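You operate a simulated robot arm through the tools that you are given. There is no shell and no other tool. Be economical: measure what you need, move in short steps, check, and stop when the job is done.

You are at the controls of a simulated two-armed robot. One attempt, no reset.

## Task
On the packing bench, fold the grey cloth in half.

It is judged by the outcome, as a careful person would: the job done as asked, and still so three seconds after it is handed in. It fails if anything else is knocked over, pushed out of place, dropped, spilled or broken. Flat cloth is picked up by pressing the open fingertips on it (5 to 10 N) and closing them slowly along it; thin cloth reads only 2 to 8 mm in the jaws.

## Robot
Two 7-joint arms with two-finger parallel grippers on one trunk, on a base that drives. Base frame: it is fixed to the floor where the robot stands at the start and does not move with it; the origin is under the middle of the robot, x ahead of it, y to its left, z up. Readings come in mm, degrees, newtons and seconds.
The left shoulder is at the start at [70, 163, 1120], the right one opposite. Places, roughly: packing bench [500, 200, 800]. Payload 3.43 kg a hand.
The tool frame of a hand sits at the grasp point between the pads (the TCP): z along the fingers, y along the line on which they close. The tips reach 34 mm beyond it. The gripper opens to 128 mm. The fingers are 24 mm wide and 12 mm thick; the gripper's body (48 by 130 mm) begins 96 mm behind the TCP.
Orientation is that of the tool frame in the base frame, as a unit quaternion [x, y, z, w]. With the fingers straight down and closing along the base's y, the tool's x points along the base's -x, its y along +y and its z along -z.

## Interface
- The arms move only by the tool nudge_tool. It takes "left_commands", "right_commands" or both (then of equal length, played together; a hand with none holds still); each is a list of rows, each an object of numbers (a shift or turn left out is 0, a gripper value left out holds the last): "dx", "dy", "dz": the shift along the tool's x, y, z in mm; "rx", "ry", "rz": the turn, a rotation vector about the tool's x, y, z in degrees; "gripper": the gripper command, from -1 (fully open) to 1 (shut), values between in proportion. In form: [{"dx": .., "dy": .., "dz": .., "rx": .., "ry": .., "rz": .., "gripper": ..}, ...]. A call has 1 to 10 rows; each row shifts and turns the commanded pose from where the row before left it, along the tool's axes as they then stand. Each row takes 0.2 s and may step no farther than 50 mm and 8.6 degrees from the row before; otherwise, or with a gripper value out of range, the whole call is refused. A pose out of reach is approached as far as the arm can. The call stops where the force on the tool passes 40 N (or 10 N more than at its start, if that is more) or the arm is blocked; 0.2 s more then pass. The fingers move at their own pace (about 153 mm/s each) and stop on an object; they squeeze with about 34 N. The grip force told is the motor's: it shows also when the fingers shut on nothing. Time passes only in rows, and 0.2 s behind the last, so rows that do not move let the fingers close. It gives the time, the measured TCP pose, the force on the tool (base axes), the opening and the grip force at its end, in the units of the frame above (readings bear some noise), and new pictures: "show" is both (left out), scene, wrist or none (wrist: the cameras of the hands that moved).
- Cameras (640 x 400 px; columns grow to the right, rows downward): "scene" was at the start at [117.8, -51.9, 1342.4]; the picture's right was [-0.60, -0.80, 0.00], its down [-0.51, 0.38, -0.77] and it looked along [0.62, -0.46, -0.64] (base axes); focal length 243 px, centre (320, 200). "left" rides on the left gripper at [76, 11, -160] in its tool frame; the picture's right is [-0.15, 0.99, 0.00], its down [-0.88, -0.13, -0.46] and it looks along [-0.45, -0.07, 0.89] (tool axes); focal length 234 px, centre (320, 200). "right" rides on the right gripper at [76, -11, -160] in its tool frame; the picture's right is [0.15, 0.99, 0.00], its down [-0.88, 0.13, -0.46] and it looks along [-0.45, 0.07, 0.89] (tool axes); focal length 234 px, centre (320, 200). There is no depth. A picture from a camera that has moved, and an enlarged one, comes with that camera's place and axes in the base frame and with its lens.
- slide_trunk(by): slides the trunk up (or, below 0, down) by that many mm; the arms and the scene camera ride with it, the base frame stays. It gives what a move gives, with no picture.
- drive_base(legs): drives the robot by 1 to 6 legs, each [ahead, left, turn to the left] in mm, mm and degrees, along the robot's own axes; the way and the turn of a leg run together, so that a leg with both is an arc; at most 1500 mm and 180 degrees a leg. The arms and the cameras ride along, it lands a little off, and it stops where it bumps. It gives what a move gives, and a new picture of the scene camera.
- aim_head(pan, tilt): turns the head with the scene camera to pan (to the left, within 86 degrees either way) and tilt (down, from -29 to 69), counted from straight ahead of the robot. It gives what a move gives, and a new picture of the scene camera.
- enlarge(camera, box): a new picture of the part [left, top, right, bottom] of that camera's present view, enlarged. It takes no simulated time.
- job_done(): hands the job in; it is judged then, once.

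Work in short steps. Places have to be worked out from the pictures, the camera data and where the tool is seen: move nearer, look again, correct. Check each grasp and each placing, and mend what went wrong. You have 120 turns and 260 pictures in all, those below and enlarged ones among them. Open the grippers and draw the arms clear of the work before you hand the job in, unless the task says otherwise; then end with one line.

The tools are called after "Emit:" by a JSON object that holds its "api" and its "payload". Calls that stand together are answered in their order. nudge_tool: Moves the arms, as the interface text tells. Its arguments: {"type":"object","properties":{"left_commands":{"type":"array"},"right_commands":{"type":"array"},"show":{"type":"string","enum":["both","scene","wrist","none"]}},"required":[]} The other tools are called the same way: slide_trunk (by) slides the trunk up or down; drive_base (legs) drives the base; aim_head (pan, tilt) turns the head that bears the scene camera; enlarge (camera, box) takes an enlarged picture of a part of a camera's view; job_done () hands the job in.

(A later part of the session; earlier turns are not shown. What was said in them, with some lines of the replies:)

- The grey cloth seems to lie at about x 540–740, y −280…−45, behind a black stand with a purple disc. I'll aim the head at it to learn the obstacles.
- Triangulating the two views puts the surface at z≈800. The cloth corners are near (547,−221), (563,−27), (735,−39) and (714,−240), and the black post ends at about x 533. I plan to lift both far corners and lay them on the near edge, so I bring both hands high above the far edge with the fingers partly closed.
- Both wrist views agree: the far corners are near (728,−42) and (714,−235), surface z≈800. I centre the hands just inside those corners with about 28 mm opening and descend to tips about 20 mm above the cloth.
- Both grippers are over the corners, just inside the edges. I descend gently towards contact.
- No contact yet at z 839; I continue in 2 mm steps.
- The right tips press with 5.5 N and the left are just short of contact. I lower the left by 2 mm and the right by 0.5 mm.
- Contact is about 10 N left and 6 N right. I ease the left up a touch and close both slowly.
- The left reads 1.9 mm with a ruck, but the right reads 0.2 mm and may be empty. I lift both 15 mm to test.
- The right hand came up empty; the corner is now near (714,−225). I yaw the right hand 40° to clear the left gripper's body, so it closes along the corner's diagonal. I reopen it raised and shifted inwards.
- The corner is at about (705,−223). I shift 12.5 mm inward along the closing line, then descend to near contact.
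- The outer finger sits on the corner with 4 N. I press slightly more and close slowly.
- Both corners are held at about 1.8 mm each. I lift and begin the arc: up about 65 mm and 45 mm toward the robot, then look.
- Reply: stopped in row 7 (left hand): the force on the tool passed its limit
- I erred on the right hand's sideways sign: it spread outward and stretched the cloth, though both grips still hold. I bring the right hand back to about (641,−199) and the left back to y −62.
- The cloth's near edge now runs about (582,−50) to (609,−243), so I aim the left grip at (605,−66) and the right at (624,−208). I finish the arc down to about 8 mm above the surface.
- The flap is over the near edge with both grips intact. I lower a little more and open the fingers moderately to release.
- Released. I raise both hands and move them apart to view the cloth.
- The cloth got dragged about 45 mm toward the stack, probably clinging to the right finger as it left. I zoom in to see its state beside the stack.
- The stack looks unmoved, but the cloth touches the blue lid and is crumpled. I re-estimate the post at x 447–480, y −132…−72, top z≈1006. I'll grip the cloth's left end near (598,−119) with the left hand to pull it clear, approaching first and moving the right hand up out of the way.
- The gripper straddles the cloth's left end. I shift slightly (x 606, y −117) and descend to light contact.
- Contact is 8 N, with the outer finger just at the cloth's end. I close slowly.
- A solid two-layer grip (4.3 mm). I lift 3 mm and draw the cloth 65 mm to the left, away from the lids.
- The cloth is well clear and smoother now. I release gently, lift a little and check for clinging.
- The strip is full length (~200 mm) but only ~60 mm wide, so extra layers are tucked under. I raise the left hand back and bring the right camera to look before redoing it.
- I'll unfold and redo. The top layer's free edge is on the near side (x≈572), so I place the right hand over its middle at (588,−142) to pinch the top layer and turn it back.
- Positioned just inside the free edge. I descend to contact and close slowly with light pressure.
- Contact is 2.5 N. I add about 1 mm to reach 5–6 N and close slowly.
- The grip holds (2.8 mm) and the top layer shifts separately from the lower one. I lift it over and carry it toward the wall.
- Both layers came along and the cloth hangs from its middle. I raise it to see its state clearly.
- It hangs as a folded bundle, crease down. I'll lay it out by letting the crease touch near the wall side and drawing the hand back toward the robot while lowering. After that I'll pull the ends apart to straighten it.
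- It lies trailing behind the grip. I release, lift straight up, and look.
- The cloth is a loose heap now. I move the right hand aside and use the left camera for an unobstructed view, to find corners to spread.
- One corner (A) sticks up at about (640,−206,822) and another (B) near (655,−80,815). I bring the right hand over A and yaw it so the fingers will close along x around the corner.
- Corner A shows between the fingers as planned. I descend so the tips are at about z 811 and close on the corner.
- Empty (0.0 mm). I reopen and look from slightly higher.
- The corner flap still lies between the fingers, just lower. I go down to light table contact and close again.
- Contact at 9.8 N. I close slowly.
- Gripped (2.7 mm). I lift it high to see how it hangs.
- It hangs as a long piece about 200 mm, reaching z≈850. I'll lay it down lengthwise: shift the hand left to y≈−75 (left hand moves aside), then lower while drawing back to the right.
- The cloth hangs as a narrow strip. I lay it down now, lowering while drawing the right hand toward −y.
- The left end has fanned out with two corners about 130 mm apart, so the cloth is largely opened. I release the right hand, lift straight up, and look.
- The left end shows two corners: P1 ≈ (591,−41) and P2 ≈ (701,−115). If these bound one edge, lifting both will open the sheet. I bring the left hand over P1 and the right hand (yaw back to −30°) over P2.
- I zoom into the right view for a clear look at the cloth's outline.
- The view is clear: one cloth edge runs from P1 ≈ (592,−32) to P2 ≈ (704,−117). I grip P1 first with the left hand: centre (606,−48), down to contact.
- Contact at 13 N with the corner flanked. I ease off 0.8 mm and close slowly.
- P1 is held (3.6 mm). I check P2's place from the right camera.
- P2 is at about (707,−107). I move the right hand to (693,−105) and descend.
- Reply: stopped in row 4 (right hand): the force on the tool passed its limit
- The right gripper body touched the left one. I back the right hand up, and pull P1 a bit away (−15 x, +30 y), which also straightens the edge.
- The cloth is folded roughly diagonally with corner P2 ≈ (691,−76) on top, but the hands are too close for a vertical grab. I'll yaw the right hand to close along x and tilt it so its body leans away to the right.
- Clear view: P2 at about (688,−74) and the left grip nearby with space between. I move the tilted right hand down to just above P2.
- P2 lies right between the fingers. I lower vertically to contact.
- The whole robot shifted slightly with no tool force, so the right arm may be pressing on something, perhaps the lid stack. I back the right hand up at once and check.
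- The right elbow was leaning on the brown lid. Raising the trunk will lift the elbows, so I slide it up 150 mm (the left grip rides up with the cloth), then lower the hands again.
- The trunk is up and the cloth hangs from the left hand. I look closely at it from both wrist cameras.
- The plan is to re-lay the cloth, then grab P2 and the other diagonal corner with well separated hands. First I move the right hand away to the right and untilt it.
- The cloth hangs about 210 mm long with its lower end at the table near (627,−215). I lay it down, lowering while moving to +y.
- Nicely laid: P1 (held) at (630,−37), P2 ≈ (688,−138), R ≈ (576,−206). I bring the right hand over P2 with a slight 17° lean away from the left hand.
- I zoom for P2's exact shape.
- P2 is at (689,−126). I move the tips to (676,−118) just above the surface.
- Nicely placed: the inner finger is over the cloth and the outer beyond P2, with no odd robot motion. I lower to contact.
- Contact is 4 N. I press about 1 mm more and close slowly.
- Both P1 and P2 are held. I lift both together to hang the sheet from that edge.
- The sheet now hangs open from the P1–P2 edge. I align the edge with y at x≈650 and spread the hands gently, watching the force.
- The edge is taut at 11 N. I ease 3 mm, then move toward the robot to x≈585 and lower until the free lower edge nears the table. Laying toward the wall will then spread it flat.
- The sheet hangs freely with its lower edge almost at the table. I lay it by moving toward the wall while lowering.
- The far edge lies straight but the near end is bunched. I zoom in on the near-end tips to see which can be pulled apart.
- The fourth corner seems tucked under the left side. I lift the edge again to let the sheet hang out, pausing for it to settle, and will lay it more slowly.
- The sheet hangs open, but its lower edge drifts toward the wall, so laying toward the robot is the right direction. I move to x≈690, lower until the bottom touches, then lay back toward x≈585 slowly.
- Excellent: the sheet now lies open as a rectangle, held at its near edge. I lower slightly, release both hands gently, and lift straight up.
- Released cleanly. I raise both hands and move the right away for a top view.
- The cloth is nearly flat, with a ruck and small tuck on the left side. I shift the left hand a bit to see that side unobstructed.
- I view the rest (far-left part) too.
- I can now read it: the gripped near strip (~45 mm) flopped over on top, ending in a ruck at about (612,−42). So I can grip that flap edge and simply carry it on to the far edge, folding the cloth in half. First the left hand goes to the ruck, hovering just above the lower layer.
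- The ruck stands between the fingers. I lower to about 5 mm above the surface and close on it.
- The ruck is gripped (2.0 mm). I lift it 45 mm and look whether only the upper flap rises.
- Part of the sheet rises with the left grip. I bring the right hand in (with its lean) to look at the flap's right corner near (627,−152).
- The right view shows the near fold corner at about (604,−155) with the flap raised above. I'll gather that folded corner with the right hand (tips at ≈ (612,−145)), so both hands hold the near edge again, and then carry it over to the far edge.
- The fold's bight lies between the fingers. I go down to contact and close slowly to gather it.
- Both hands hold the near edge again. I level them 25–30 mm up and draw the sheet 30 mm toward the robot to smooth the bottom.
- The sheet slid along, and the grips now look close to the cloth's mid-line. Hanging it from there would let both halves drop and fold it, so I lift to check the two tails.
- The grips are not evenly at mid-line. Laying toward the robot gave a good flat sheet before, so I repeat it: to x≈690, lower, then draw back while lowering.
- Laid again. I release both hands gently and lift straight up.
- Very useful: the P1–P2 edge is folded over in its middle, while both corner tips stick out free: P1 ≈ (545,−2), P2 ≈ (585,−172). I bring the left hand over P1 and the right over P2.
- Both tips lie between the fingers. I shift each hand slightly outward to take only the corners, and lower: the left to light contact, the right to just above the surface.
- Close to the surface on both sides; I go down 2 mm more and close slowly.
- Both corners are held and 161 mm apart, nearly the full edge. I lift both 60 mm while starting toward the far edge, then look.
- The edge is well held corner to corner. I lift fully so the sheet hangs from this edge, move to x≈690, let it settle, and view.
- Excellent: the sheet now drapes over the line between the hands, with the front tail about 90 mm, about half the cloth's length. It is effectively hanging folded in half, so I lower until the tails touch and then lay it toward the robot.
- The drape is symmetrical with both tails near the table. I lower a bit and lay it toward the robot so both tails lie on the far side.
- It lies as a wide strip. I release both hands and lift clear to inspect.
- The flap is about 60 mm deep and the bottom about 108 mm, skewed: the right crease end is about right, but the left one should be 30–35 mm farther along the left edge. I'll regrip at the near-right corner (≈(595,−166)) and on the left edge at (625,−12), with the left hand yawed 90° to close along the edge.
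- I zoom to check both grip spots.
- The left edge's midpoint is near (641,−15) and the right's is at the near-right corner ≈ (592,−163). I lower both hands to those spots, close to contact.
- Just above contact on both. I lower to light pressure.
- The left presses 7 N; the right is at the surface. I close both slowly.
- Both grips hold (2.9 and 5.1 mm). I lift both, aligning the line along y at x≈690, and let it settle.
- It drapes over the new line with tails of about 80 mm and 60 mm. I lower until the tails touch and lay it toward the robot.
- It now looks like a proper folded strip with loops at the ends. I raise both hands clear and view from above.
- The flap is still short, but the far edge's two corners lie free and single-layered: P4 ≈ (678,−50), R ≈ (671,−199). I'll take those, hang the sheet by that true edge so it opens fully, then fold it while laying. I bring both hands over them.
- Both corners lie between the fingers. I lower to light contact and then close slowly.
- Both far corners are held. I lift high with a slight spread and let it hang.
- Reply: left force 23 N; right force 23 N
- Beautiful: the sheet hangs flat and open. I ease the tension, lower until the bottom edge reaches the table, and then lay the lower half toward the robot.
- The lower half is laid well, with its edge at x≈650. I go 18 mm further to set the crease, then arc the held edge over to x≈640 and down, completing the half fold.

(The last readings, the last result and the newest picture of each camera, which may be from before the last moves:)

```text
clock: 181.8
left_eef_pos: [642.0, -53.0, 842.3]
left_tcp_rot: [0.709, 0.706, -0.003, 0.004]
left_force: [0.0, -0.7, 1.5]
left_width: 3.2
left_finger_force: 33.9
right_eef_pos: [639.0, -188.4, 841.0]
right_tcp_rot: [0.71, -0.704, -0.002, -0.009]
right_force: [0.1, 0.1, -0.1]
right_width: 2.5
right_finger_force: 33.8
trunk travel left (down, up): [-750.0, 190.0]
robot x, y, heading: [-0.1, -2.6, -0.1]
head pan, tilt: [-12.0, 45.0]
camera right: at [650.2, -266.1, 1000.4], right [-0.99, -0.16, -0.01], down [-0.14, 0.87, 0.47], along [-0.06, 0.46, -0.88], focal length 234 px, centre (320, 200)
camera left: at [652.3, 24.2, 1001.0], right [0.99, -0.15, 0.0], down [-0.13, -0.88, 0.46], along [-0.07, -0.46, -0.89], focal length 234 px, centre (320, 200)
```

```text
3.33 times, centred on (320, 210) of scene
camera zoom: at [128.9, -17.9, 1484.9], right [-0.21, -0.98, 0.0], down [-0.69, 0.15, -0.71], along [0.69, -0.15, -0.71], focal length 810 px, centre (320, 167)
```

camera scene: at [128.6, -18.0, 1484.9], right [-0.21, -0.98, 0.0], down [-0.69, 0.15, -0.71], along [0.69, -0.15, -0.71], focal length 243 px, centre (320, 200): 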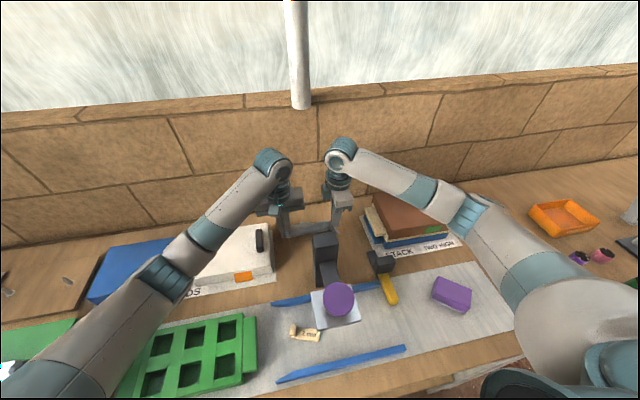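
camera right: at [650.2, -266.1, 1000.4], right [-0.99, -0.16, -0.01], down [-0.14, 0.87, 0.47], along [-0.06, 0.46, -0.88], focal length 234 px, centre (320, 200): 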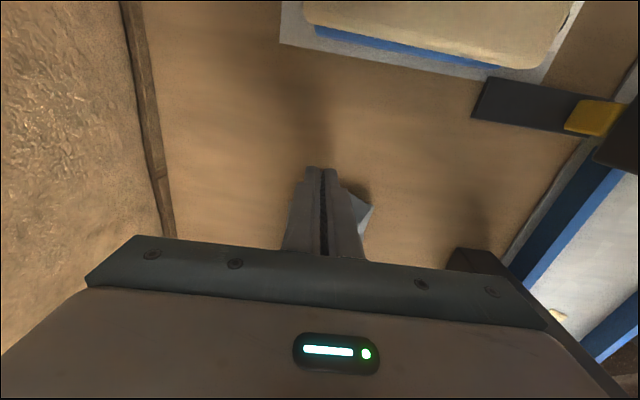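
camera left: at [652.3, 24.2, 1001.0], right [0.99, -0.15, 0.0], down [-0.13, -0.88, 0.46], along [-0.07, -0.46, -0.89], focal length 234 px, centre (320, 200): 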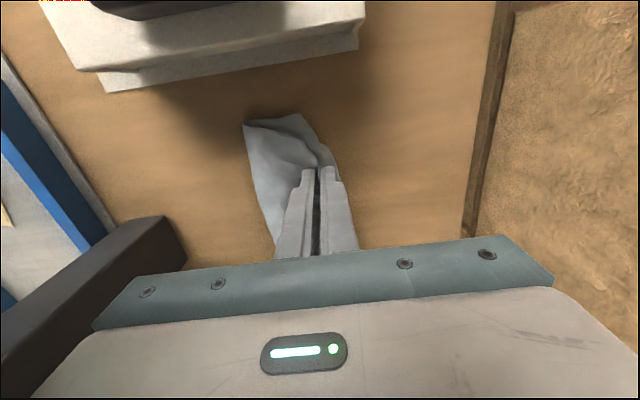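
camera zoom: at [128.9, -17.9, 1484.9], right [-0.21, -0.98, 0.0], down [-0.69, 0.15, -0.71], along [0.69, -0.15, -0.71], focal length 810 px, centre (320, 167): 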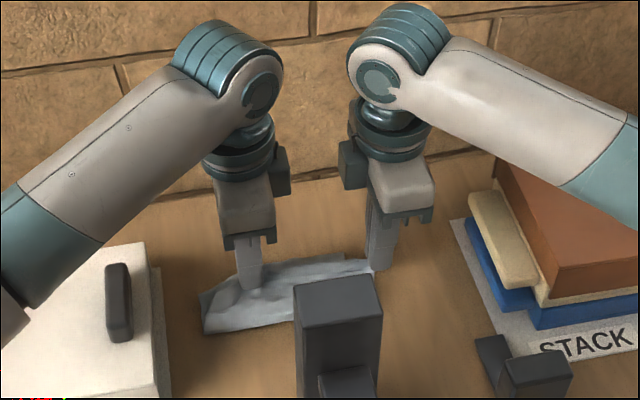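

A neat folded strip. I release slowly and lift both hands straight up.

Emit:
{"api": "nudge_tool", "payload": {"left_commands": [{"dz": 3}, {"gripper": 0.88}, {"gripper": 0.76}, {"gripper": 0.64}, {"gripper": 0.52}, {}, {"dz": -5}, {"dz": -10}, {"dz": -25}, {"dz": -40}], "right_commands": [{"dz": 3}, {"gripper": 0.88}, {"gripper": 0.76}, {"gripper": 0.64}, {"gripper": 0.52}, {}, {"dz": -5}, {"dz": -10}, {"dz": -25}, {"dz": -40}], "show": "wrist"}}

Emit:
{"api": "enlarge", "payload": {"camera": "left", "box": [180, 80, 420, 260]}}

Emit:
{"api": "enlarge", "payload": {"camera": "right", "box": [220, 80, 460, 260]}}

```text
clock: 184.0
left_eef_pos: [640.9, -49.8, 919.2]
left_tcp_rot: [0.708, 0.707, -0.003, 0.004]
left_force: [0.3, -0.4, -0.2]
left_width: 30.7
left_finger_force: 0.1
right_eef_pos: [639.2, -188.2, 917.0]
right_tcp_rot: [0.71, -0.704, -0.002, -0.008]
right_force: [-0.4, -0.6, 0.2]
right_width: 30.9
right_finger_force: 0.0
trunk travel left (down, up): [-750.0, 190.0]
robot x, y, heading: [3.2, -1.6, -0.0]
head pan, tilt: [-12.0, 45.0]
camera right: at [650.4, -267.3, 1077.4], right [-0.99, -0.16, -0.01], down [-0.14, 0.87, 0.47], along [-0.06, 0.46, -0.88], focal length 234 px, centre (320, 200)
camera left: at [650.5, 26.3, 1077.6], right [0.99, -0.15, 0.0], down [-0.13, -0.88, 0.46], along [-0.07, -0.46, -0.89], focal length 234 px, centre (320, 200)
```

right: 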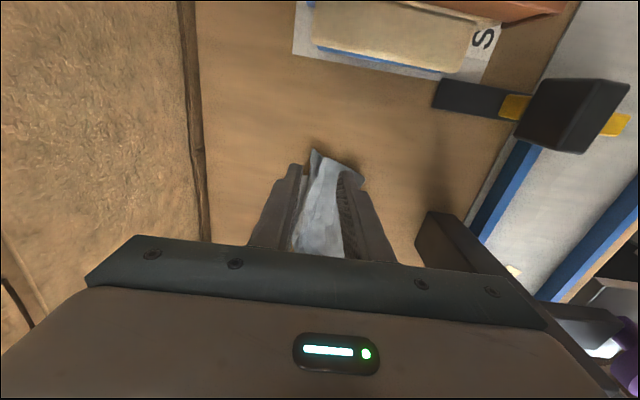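
left: 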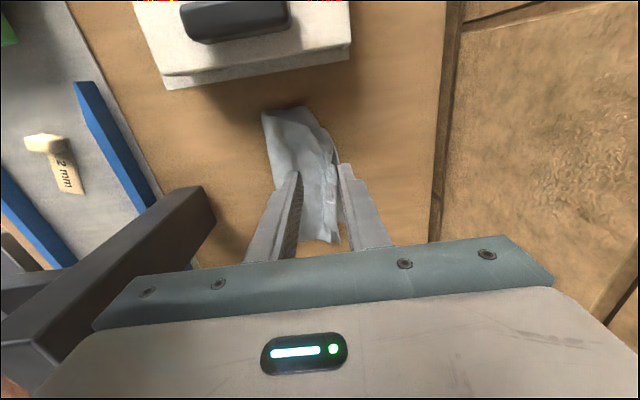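

```text
2.22 times, centred on (300, 170) of left
camera zoom: at [650.5, 26.3, 1077.6], right [0.99, -0.15, 0.0], down [-0.13, -0.88, 0.46], along [-0.07, -0.46, -0.89], focal length 520 px, centre (364, 267)
```

zoom: 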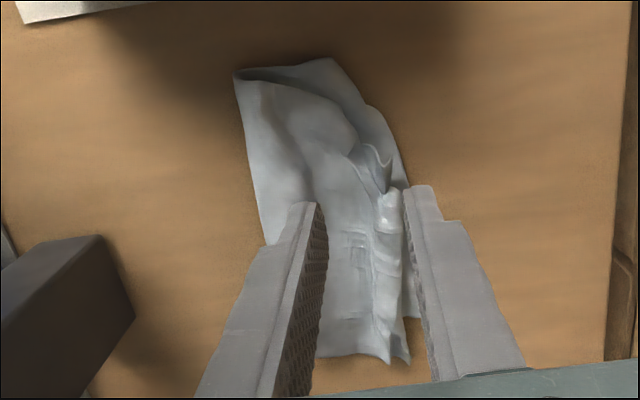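

```text
2.22 times, centred on (340, 170) of right
camera zoom: at [650.4, -267.3, 1077.4], right [-0.99, -0.16, -0.01], down [-0.14, 0.87, 0.47], along [-0.06, 0.46, -0.88], focal length 520 px, centre (276, 267)
```

zoom: 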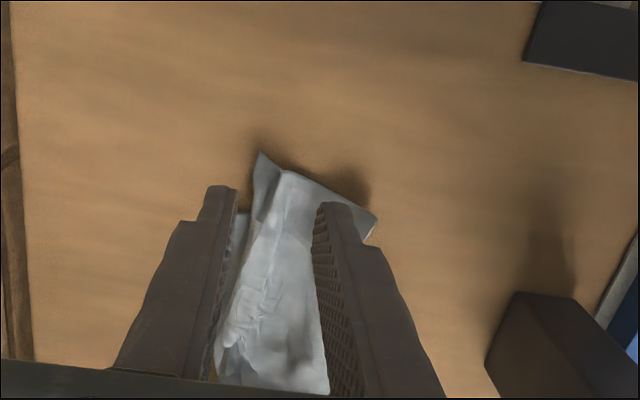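

This is a clean half fold: the edges meet along the far side and nothing is clinging. I raise both hands well clear and take a last look.

Emit:
{"api": "nudge_tool", "payload": {"left_commands": [{"dz": -40}, {"dz": -45}, {"dz": -45}, {"dx": 40}, {"dx": 40}, {}], "right_commands": [{"dz": -40}, {"dz": -45}, {"dz": -45}, {"dx": 40}, {"dx": 40}, {}], "show": "scene"}}

Emit:
{"api": "enlarge", "payload": {"camera": "left", "box": [180, 100, 440, 290]}}

Emit:
{"api": "enlarge", "payload": {"camera": "scene", "box": [250, 170, 480, 310]}}

```text
clock: 185.4
left_eef_pos: [642.0, 29.3, 1050.1]
left_tcp_rot: [0.709, 0.705, -0.003, 0.003]
left_force: [-0.6, -0.2, -0.6]
left_width: 31.0
left_finger_force: 0.1
right_eef_pos: [637.7, -272.7, 1045.7]
right_tcp_rot: [0.71, -0.704, -0.003, -0.007]
right_force: [0.5, 0.1, 0.4]
right_width: 30.8
right_finger_force: 0.1
trunk travel left (down, up): [-750.0, 190.0]
robot x, y, heading: [0.8, -1.1, 0.2]
head pan, tilt: [-12.0, 45.0]
camera scene: at [129.3, -18.4, 1484.9], right [-0.21, -0.98, 0.0], down [-0.69, 0.15, -0.71], along [0.69, -0.15, -0.71], focal length 243 px, centre (320, 200)
```

scene: 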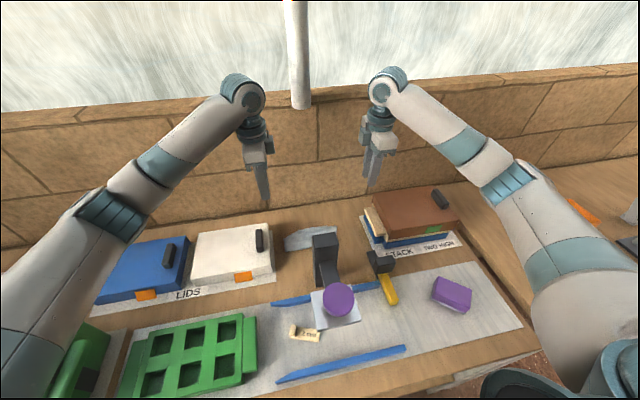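

```text
2.11 times, centred on (310, 195) of left
camera zoom: at [652.4, 105.7, 1209.1], right [0.99, -0.15, 0.0], down [-0.13, -0.88, 0.46], along [-0.07, -0.46, -0.89], focal length 493 px, centre (341, 210)
```

zoom: 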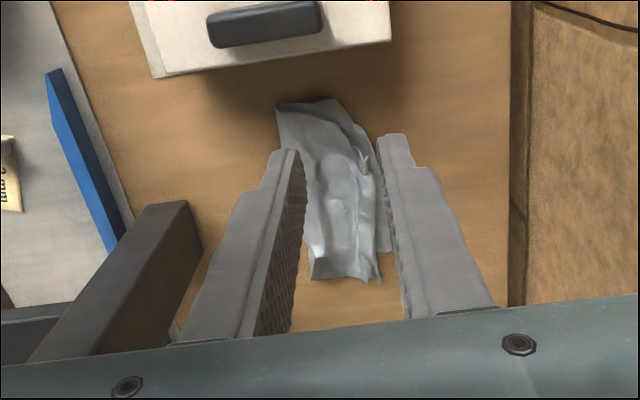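

```text
2.78 times, centred on (365, 240) of scene
camera zoom: at [129.3, -18.4, 1484.9], right [-0.21, -0.98, 0.0], down [-0.69, 0.15, -0.71], along [0.69, -0.15, -0.71], focal length 676 px, centre (195, 89)
```

zoom: 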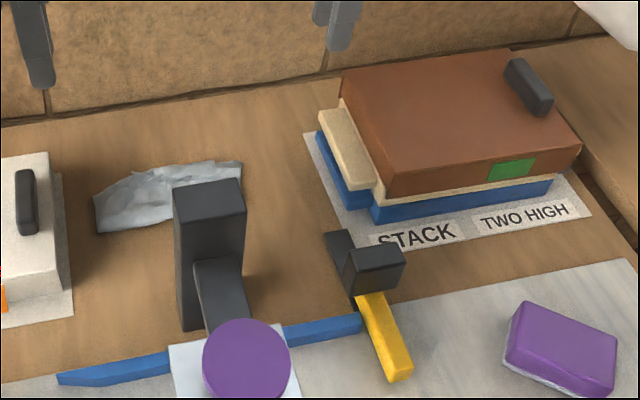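

The cloth lies folded in half, flat and clear of everything. The hands are open and away, and the other items stand where they were, so I hand it in.

Emit:
{"api": "job_done", "payload": {}}

```text
The job is handed in.
```

The grey cloth is folded in half on the packing bench, but my right elbow pressed on the brown lid during the work and its orange tag has since turned green; the lid looks unmoved.
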